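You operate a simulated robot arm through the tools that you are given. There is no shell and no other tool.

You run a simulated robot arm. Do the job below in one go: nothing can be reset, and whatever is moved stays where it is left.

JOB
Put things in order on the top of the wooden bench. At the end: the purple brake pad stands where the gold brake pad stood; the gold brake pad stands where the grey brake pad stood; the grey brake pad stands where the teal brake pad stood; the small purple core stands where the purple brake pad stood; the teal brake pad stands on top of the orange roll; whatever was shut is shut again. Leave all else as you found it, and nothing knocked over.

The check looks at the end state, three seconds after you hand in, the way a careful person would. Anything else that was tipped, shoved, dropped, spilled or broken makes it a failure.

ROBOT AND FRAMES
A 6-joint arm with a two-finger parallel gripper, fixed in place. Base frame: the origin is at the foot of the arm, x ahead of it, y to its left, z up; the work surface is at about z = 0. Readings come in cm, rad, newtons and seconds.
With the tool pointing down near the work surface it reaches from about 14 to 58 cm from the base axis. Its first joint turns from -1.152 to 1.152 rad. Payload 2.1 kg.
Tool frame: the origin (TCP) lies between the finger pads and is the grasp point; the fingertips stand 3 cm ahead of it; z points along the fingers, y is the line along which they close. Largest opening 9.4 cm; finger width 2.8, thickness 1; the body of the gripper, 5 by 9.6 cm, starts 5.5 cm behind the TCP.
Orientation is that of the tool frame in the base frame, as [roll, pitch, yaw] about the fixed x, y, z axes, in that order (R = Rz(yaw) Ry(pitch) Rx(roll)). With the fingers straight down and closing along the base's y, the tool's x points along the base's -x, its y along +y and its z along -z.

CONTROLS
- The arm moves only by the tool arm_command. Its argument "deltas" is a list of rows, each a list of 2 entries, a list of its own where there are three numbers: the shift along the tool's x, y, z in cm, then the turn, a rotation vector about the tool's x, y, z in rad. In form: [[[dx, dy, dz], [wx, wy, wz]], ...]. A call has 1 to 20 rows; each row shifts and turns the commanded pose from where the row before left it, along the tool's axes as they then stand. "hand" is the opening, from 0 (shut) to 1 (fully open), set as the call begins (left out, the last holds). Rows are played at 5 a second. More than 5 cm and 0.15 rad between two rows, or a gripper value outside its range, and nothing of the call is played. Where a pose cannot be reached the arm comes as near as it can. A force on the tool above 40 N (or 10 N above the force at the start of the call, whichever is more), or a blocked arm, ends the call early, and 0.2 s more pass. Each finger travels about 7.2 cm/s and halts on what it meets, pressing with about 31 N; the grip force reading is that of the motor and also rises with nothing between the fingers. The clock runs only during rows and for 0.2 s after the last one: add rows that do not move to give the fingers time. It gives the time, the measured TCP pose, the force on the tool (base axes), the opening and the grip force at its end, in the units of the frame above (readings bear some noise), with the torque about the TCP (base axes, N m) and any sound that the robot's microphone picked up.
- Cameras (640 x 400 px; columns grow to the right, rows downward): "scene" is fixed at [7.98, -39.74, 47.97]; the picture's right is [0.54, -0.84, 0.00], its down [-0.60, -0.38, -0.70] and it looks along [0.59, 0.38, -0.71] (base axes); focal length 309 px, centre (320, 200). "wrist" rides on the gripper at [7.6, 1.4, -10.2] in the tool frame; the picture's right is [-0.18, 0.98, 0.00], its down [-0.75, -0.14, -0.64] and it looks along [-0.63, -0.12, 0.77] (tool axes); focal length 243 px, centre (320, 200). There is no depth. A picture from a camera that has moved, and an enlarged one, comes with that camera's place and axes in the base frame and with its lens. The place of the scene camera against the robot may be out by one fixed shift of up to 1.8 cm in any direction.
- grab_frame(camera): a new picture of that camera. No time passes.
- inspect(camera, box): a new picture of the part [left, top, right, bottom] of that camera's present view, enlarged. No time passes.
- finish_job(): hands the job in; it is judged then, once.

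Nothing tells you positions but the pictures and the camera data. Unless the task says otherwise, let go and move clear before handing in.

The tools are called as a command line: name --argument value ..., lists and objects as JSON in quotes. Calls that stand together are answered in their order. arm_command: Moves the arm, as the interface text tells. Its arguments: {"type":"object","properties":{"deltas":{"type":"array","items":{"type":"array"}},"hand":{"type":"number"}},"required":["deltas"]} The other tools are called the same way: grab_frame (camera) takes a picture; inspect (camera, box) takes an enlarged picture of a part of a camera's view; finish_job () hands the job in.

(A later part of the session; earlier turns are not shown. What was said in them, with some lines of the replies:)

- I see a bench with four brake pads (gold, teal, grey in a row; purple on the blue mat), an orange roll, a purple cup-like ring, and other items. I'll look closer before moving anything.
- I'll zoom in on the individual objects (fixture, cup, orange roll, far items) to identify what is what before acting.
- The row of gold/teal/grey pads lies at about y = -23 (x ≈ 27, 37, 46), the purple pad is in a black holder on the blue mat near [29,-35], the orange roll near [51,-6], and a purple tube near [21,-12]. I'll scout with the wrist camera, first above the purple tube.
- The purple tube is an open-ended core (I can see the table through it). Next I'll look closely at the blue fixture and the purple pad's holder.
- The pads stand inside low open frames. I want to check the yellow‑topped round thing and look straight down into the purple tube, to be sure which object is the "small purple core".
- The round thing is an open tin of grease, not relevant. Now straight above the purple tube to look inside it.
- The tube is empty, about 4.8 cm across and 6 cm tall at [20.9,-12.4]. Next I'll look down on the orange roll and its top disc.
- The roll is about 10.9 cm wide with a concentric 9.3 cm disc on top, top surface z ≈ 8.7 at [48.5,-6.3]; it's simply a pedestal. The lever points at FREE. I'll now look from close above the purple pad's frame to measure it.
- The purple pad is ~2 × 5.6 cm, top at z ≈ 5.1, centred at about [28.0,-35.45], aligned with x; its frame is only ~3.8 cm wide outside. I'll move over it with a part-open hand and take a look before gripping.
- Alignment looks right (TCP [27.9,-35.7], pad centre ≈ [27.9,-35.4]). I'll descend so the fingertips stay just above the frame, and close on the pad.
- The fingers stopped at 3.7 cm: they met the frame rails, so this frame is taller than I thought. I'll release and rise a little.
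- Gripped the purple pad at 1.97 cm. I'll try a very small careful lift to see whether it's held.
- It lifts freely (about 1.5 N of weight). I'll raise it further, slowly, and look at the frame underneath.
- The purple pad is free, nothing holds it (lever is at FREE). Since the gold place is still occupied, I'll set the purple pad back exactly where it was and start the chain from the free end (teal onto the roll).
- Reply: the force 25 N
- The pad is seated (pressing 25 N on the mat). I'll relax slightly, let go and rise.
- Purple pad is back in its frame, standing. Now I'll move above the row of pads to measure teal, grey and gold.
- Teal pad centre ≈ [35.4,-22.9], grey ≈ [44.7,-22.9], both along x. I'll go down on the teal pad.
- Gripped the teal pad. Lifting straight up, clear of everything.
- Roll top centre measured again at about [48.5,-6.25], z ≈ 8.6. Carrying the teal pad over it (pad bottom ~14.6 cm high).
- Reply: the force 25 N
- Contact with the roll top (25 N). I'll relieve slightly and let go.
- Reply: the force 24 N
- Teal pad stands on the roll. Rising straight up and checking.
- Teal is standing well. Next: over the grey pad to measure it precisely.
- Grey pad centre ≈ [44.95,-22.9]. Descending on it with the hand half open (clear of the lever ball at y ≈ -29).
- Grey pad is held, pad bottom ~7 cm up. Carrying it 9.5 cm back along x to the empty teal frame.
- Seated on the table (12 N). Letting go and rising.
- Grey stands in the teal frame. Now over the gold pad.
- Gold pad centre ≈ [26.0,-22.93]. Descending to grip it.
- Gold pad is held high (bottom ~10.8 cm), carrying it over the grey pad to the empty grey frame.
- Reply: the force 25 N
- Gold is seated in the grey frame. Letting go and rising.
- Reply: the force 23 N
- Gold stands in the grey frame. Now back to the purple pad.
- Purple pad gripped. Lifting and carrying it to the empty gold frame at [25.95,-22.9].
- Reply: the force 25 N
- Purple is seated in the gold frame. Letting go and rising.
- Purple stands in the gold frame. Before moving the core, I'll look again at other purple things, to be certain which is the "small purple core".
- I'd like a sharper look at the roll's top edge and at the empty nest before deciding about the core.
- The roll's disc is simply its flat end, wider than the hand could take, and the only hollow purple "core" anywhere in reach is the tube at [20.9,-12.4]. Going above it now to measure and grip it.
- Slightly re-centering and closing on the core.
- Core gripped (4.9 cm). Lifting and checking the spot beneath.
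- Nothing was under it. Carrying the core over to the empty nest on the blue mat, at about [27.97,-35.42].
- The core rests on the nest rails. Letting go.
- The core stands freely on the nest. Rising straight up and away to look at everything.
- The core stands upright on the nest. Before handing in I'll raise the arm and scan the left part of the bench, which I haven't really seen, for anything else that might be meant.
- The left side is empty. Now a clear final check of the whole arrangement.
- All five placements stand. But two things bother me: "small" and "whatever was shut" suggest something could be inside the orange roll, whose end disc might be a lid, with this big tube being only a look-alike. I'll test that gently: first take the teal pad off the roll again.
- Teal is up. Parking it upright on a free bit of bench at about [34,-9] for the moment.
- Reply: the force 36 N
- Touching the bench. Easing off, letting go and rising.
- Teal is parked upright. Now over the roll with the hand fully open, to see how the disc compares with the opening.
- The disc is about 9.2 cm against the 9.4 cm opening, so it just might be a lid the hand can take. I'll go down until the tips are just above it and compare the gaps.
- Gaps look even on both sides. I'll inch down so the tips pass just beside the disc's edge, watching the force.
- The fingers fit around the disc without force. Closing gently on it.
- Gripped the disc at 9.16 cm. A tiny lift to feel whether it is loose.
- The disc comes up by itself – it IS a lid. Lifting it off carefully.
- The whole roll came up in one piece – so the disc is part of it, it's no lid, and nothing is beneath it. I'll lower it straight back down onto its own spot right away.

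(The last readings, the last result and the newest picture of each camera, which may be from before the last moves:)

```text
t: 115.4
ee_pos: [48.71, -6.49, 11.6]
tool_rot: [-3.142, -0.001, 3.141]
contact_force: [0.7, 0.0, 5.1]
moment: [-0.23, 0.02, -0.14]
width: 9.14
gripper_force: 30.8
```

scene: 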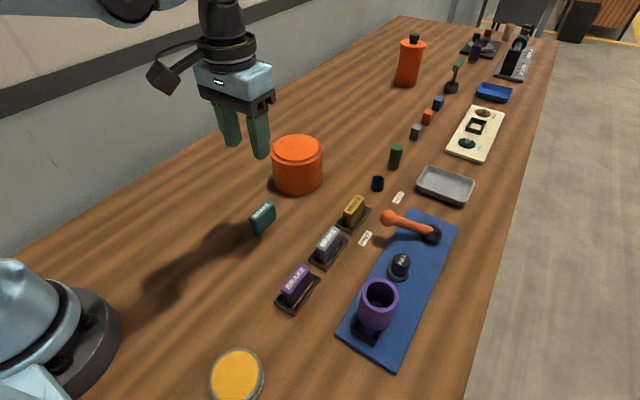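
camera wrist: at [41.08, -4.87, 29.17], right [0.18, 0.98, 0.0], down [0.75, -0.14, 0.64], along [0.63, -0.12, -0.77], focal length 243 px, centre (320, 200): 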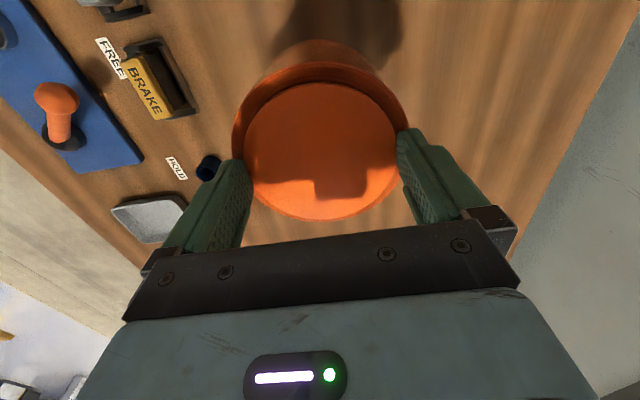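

The roll is back on the bench in its original spot. Letting go and rising.

arm_command --deltas '[[[0, 0, 0], [0, 0, 0]], [[0, 0, 0], [0, 0, 0]], [[0, 0, 0], [0, 0, 0]]]' --hand 1

inspect --camera "wrist" --box '[200, 60, 440, 240]'

inspect --camera "scene" --box '[260, 120, 340, 180]'

```text
t: 116.2
ee_pos: [48.72, -6.48, 11.62]
tool_rot: [-3.141, 0.0, 3.141]
contact_force: [-0.3, -0.3, 0.0]
moment: [-0.02, 0.0, 0.01]
width: 9.38
gripper_force: 0.1
```

```text
2.22 times, centred on (320, 150) of wrist
camera zoom: at [41.13, -4.99, 21.76], right [0.18, 0.98, 0.0], down [0.75, -0.14, 0.64], along [0.63, -0.12, -0.77], focal length 539 px, centre (320, 311)
```

zoom: 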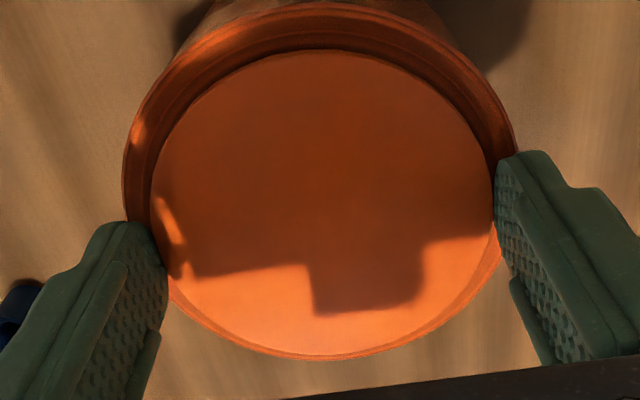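

```text
6.67 times, centred on (300, 150) of scene
camera zoom: at [7.98, -39.74, 47.97], right [0.54, -0.84, 0.0], down [-0.6, -0.38, -0.7], along [0.59, 0.38, -0.71], focal length 2059 px, centre (453, 533)
```

zoom: 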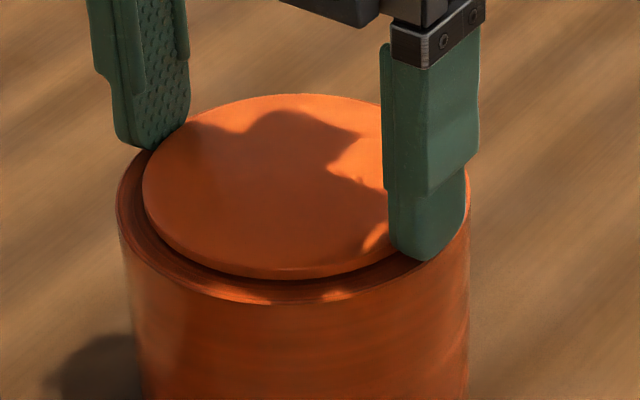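

arm_command --deltas '[[[0, 0, -0.3], [0, 0, 0]], [[0, 0, -0.4], [0, 0, 0]], [[0, 0, -1], [0, 0, 0]], [[0, 0, -2], [0, 0, 0]], [[0, 0, -3], [0, 0, 0]], [[0, 0, -3], [0, 0, 0]], [[3.7, -0.65, 0], [0, 0, 0]], [[3.7, -0.65, 0], [0, 0, 0]], [[3.7, -0.65, 0], [0, 0, 0]], [[3.6, -0.65, 0], [0, 0, 0]], [[0, 0, 0], [0, 0, 0]]]'

grab_frame --camera "scene"

grab_frame --camera "wrist"

inspect --camera "scene" --box '[260, 120, 340, 200]'

```text
t: 118.6
ee_pos: [33.74, -9.12, 20.95]
tool_rot: [-3.141, -0.001, -3.141]
contact_force: [0.3, -0.8, 0.4]
moment: [0.02, -0.01, -0.04]
width: 9.41
gripper_force: 0.0
```

```text
taken
```

scene: 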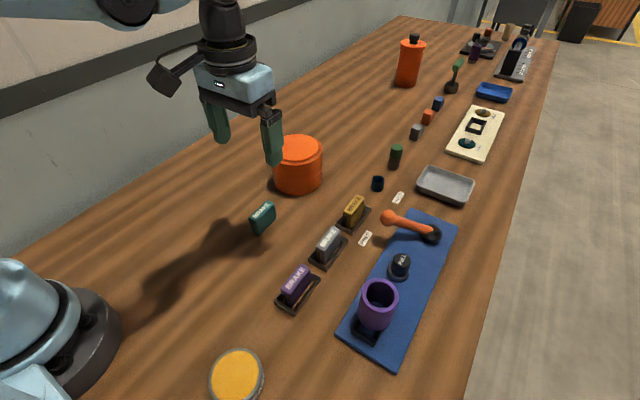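

```text
taken
camera wrist: at [26.16, -7.6, 31.08], right [0.18, 0.98, 0.0], down [0.75, -0.14, 0.64], along [0.63, -0.12, -0.77], focal length 243 px, centre (320, 200)
```

wrist: 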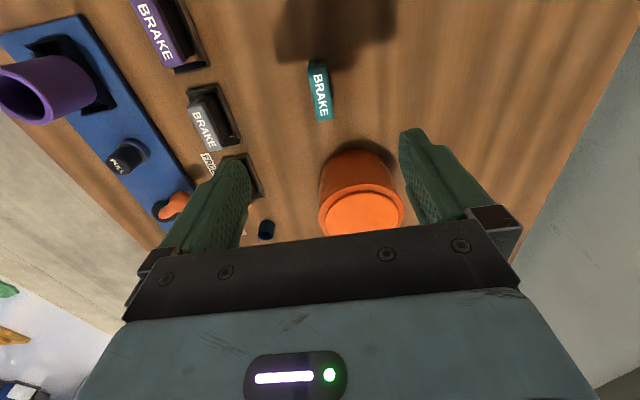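

```text
5.00 times, centred on (300, 160) of scene
camera zoom: at [7.97, -39.74, 47.97], right [0.54, -0.84, 0.0], down [-0.6, -0.38, -0.7], along [0.59, 0.38, -0.71], focal length 1544 px, centre (420, 400)
```

zoom: 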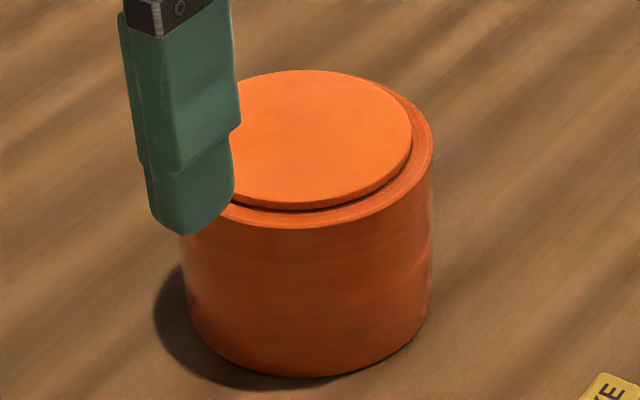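

The roll is back exactly in place. Before re-stacking teal I'll take one close look at the PULL knob and the lever base.

inspect --camera "scene" --box '[380, 245, 420, 285]'

inspect --camera "scene" --box '[375, 200, 465, 260]'

inspect --camera "wrist" --box '[90, 120, 210, 230]'

inspect --camera "wrist" --box '[300, 50, 345, 130]'

```text
10.00 times, centred on (400, 265) of scene
camera zoom: at [7.97, -39.74, 47.97], right [0.54, -0.84, 0.0], down [-0.6, -0.38, -0.7], along [0.59, 0.38, -0.71], focal length 3089 px, centre (-480, -450)
```

zoom: 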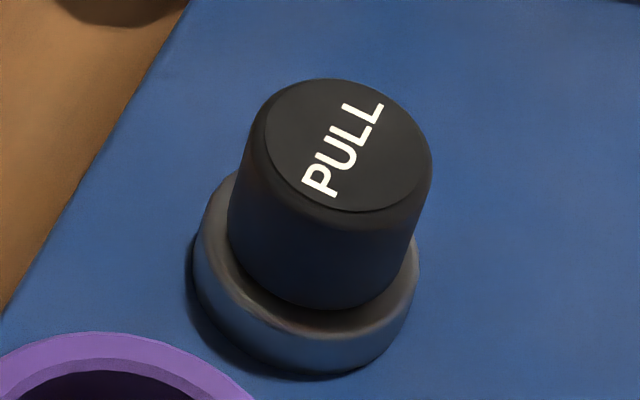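

```text
6.67 times, centred on (420, 230) of scene
camera zoom: at [7.97, -39.74, 47.97], right [0.54, -0.84, 0.0], down [-0.6, -0.38, -0.7], along [0.59, 0.38, -0.71], focal length 2059 px, centre (-347, 0)
```

zoom: 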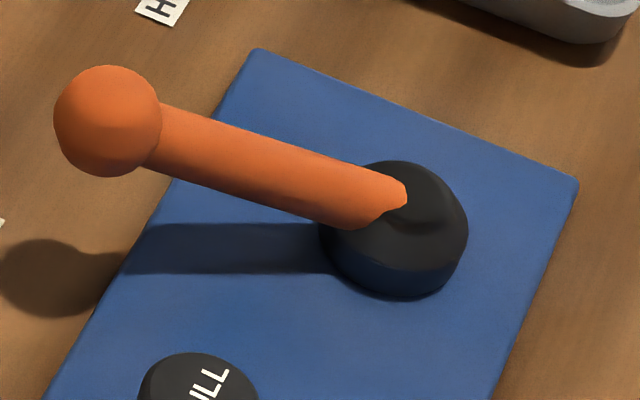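

```text
3.64 times, centred on (150, 175) of wrist
camera zoom: at [26.16, -7.6, 31.08], right [0.18, 0.98, 0.0], down [0.75, -0.14, 0.64], along [0.63, -0.12, -0.77], focal length 882 px, centre (938, 291)
```

zoom: 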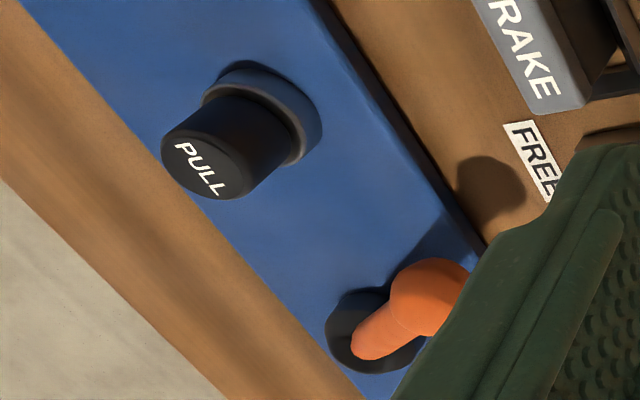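

```text
5.00 times, centred on (322, 90) of wrist
camera zoom: at [26.16, -7.6, 31.08], right [0.18, 0.98, 0.0], down [0.75, -0.14, 0.64], along [0.63, -0.12, -0.77], focal length 1213 px, centre (308, 750)
```

zoom: 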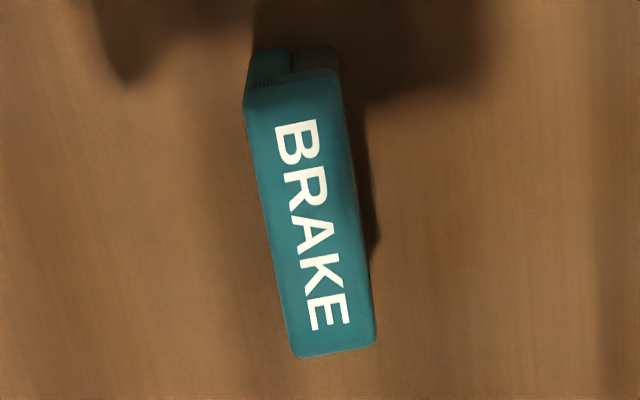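

These are just the station's plunger and lever; they stay untouched. Picking up the teal pad again at [34.1,-9.0].

arm_command --deltas '[[[-0.3, 0.1, 3], [0, 0, 0]], [[0, 0, 3.5], [0, 0, 0]], [[0, 0, 3.5], [0, 0, 0]], [[0, 0, 3], [0, 0, 0]], [[0, 0, 1.5], [0, 0, 0]], [[0, 0, 1.2], [0, 0, 0]], [[0, 0, 0], [0, 0, 0]]]' --hand 0.5

inspect --camera "wrist" --box '[240, 50, 400, 240]'

```text
t: 120.2
ee_pos: [34.44, -8.89, 5.44]
tool_rot: [-3.141, -0.001, -3.14]
contact_force: [0.3, -0.2, 0.4]
moment: [-0.01, 0.0, 0.0]
width: 4.69
gripper_force: 0.0
```

```text
2.11 times, centred on (320, 145) of wrist
camera zoom: at [26.81, -7.37, 15.67], right [0.18, 0.98, 0.0], down [0.75, -0.14, 0.64], along [0.63, -0.12, -0.77], focal length 511 px, centre (320, 316)
```

zoom: 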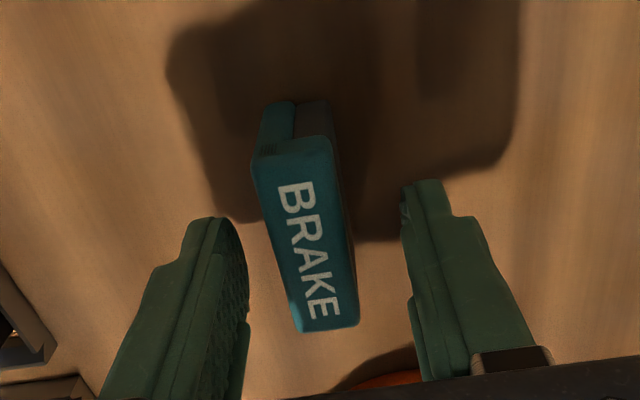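

arm_command --deltas '[[[0.25, -0.08, 0.3], [0, 0, 0]], [[0, 0, 0], [0, 0, 0]]]'

arm_command --deltas '[[[0, 0, 0], [0, 0, 0]], [[0, 0, 0], [0, 0, 0]], [[0, 0, 0], [0, 0, 0]]]' --hand 0

arm_command --deltas '[[[0, 0, -0.5], [0, 0, 0]], [[0, 0, -1.5], [0, 0, 0]], [[0, 0, -3], [0, 0, 0]], [[0, 0, -3.5], [0, 0, 0]], [[0, 0, -3.5], [0, 0, 0]], [[0, 0, -3], [0, 0, 0]], [[0, 0, 0], [0, 0, 0]]]'

grab_frame --camera "scene"

```text
t: 120.8
ee_pos: [34.21, -8.98, 5.14]
tool_rot: [-3.14, 0.001, 3.141]
contact_force: [-0.5, 0.0, -0.3]
moment: [0.0, 0.03, -0.02]
width: 4.69
gripper_force: 0.0
```

```text
t: 121.6
ee_pos: [34.14, -8.9, 5.29]
tool_rot: [-3.14, -0.001, -3.141]
contact_force: [0.3, -0.7, -1.3]
moment: [0.02, -0.02, -0.01]
width: 1.94
gripper_force: 31.0
```

```text
t: 123.2
ee_pos: [34.08, -9.09, 20.19]
tool_rot: [-3.141, -0.001, 3.141]
contact_force: [0.5, 0.2, -2.4]
moment: [0.02, -0.01, -0.01]
width: 1.95
gripper_force: 31.2
```

```text
taken
```

scene: 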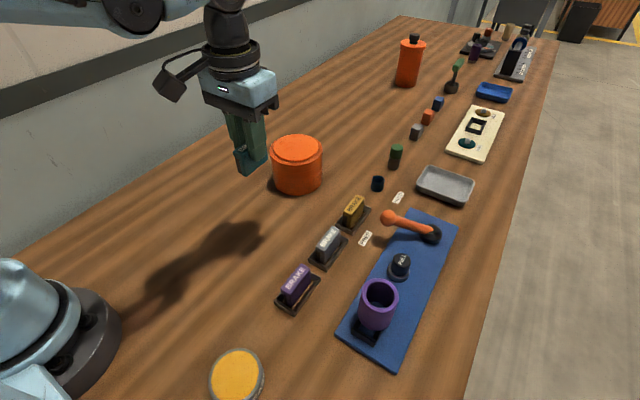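

Teal is held; carrying it back over the roll and setting it down centrally.

arm_command --deltas '[[[-3.65, 0.67, 0], [0, 0, 0]], [[-3.65, 0.67, 0], [0, 0, 0]], [[-3.65, 0.67, 0], [0, 0, 0]], [[-3.65, 0.67, 0], [0, 0, 0]], [[0, 0, 2.5], [0, 0, 0]], [[0, 0, 2], [0, 0, 0]], [[0, 0, 0.8], [0, 0, 0]], [[0, 0, 0], [0, 0, 0]]]'

grab_frame --camera "wrist"

inspect --camera "scene" --box '[255, 100, 345, 200]'

```text
t: 125.0
ee_pos: [48.56, -6.35, 14.82]
tool_rot: [-3.14, 0.0, -3.14]
contact_force: [0.4, -0.7, -2.2]
moment: [0.0, -0.01, 0.03]
width: 1.97
gripper_force: 31.1
```

```text
taken
camera wrist: at [41.06, -4.82, 24.98], right [0.18, 0.98, 0.0], down [0.75, -0.14, 0.64], along [0.63, -0.12, -0.77], focal length 243 px, centre (320, 200)
```

wrist: 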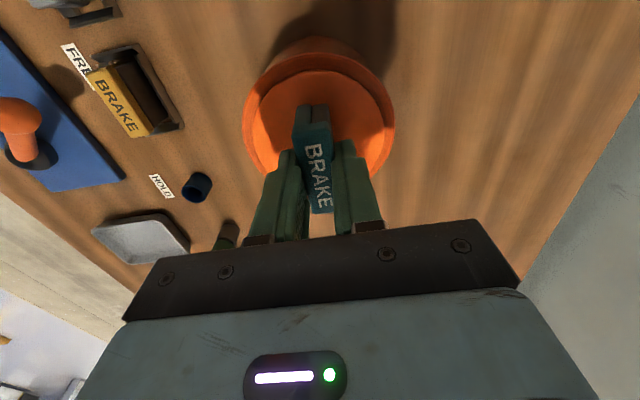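

```text
4.00 times, centred on (300, 150) of scene
camera zoom: at [7.98, -39.74, 47.97], right [0.54, -0.84, 0.0], down [-0.6, -0.38, -0.7], along [0.59, 0.38, -0.71], focal length 1236 px, centre (400, 400)
```

zoom: 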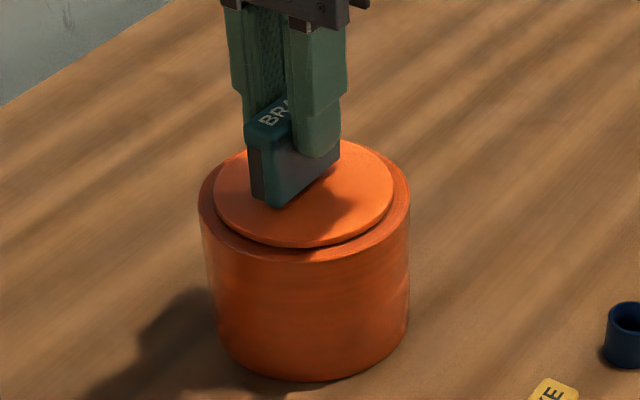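

arm_command --deltas '[[[0, 0, 0.3], [0, 0, 0]], [[0, 0, 0.15], [0, 0, 0]], [[0, 0, 0], [0, 0, 0]]]'

arm_command --deltas '[[[0, 0, 0.1], [0, 0, 0]], [[0, 0, 0], [0, 0, 0]]]'

```text
t: 125.8
ee_pos: [48.72, -6.39, 14.39]
tool_rot: [-3.14, -0.002, 3.141]
contact_force: [-0.1, 1.1, -2.2]
moment: [0.07, 0.02, -0.03]
width: 1.96
gripper_force: 30.7
```

```text
t: 126.4
ee_pos: [48.74, -6.38, 14.28]
tool_rot: [3.141, 0.001, 3.141]
contact_force: [0.1, 0.4, -0.6]
moment: [0.01, -0.04, 0.04]
width: 1.96
gripper_force: 30.8
```

arm_command --deltas '[[[0, 0, 0.08], [0, 0, 0]], [[0, 0, 0], [0, 0, 0]]]'

```text
t: 127.0
ee_pos: [48.64, -6.31, 14.28]
tool_rot: [-3.14, 0.001, 3.141]
contact_force: [-0.5, -1.7, 14.4]
moment: [-0.02, -0.01, 0.0]
width: 1.99
gripper_force: 31.3
```

Seated on the roll (14 N). Letting go and rising straight up.

arm_command --deltas '[[[0, 0, 0], [0, 0, 0]], [[0, 0, 0], [0, 0, 0]], [[0, 0, -0.8], [0, 0, 0]], [[0, 0, -1.5], [0, 0, 0]], [[0, 0, -3], [0, 0, 0]], [[0, 0, -3], [0, 0, 0]], [[0, 0, 0], [0, 0, 0]]]' --hand 0.45

inspect --camera "scene" --box '[255, 100, 345, 200]'

grab_frame --camera "wrist"

```text
t: 128.6
ee_pos: [48.6, -6.46, 22.62]
tool_rot: [3.141, 0.0, -3.141]
contact_force: [0.9, 0.8, -0.4]
moment: [0.02, 0.02, 0.01]
width: 4.24
gripper_force: 0.0
```

```text
4.00 times, centred on (300, 150) of scene
camera zoom: at [7.98, -39.74, 47.97], right [0.54, -0.84, 0.0], down [-0.6, -0.38, -0.7], along [0.59, 0.38, -0.71], focal length 1236 px, centre (400, 400)
```

zoom: 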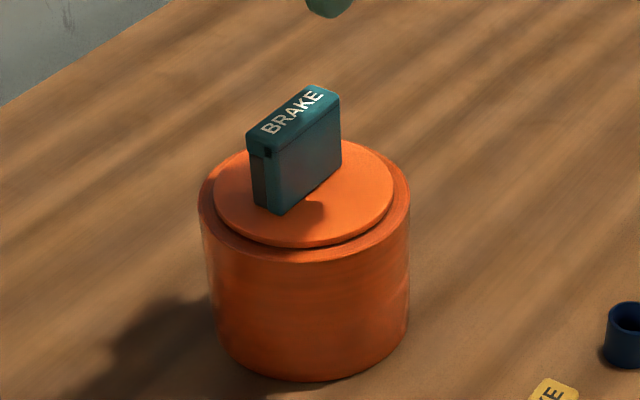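

```text
taken
camera wrist: at [41.03, -4.93, 32.84], right [0.18, 0.98, 0.0], down [0.75, -0.14, 0.64], along [0.63, -0.12, -0.77], focal length 243 px, centre (320, 200)
```

wrist: 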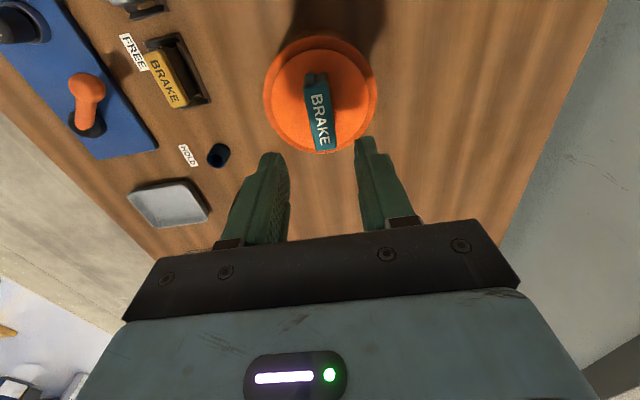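

Teal stands on the roll again. Retreating to a clear spot and taking one last overall look.

arm_command --deltas '[[[0, 0, -2], [0, 0, 0]], [[3.5, 1, 0], [0, 0, 0]], [[3.5, 1, 0], [0, 0, 0]], [[3.5, 1, 0], [0, 0, 0]], [[3.5, 1, 0], [0, 0, 0]], [[3.5, 1, 0], [0, 0, 0]], [[3.5, 1, 0], [0, 0, 0]], [[0, 0, 0], [0, 0, 0]]]'

grab_frame --camera "scene"

inspect --camera "scene" --box '[250, 180, 470, 380]'

grab_frame --camera "wrist"

```text
t: 130.4
ee_pos: [27.79, -0.38, 24.59]
tool_rot: [3.141, 0.001, -3.141]
contact_force: [-0.1, -0.8, 0.0]
moment: [0.03, -0.05, 0.02]
width: 4.24
gripper_force: 0.1
```

```text
taken
```

scene: 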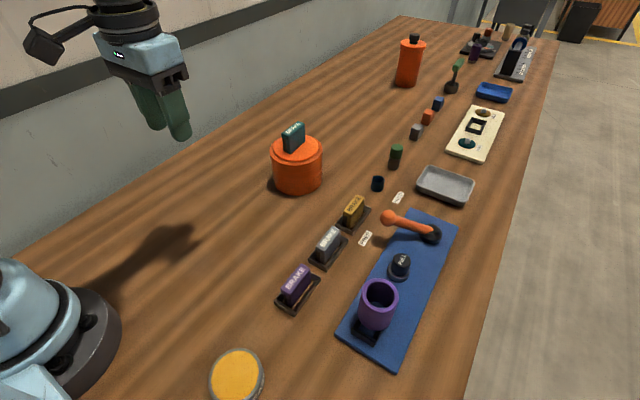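

```text
2.00 times, centred on (360, 280) of scene
camera zoom: at [7.97, -39.74, 47.97], right [0.54, -0.84, 0.0], down [-0.6, -0.38, -0.7], along [0.59, 0.38, -0.71], focal length 618 px, centre (240, 40)
```

zoom: 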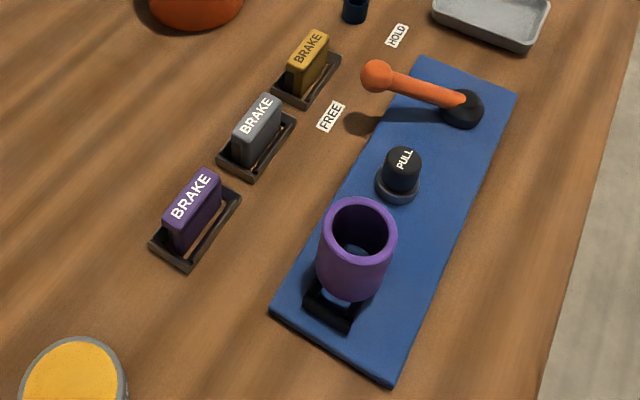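

```text
taken
camera wrist: at [20.16, 1.09, 34.7], right [0.18, 0.98, 0.0], down [0.75, -0.14, 0.64], along [0.63, -0.12, -0.77], focal length 243 px, centre (320, 200)
```

wrist: 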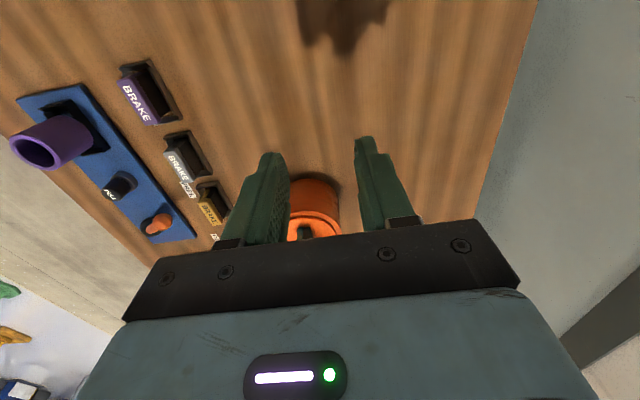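

Everything is in its asked place: purple in the gold frame, gold in the grey frame, grey in the teal frame, the purple core standing on the station's nest, and teal on the orange roll. The lever and knob are untouched and the arm is clear, so I'm handing in.

finish_job

```text
The job is handed in.
```

I handed the job in with all five pieces standing where you asked, but I can't be sure the purple tube I used is the "small purple core" you meant.

- **Brake pads:** purple is in the gold pad's frame, gold is in the grey pad's frame, and grey is in the teal pad's frame. Teal stands on top of the orange roll.
- **Core:** the purple tube was the only hollow purple piece I could find within reach. At about 4.9 cm across it is too wide for the purple pad's frame (about 3.8 cm outside). It stands upright on the frame's rails, centred on the pad's old spot, not down inside it.
- **Orange roll:** I briefly lifted it to check whether its top disc was a lid. The disc is part of the roll and nothing was underneath. I set it back within about 1 mm of where it stood, then put teal back on top.
- **Things that were shut:** I found nothing shut in reach. The station lever was already at FREE, and I left it and the PULL knob alone.
- **Purple frame:** early on, the fingers closed on the purple frame's rails. I let go at once and the frame did not appear to move.

In the last pictures nothing was knocked over, and the arm was clear of the bench items.
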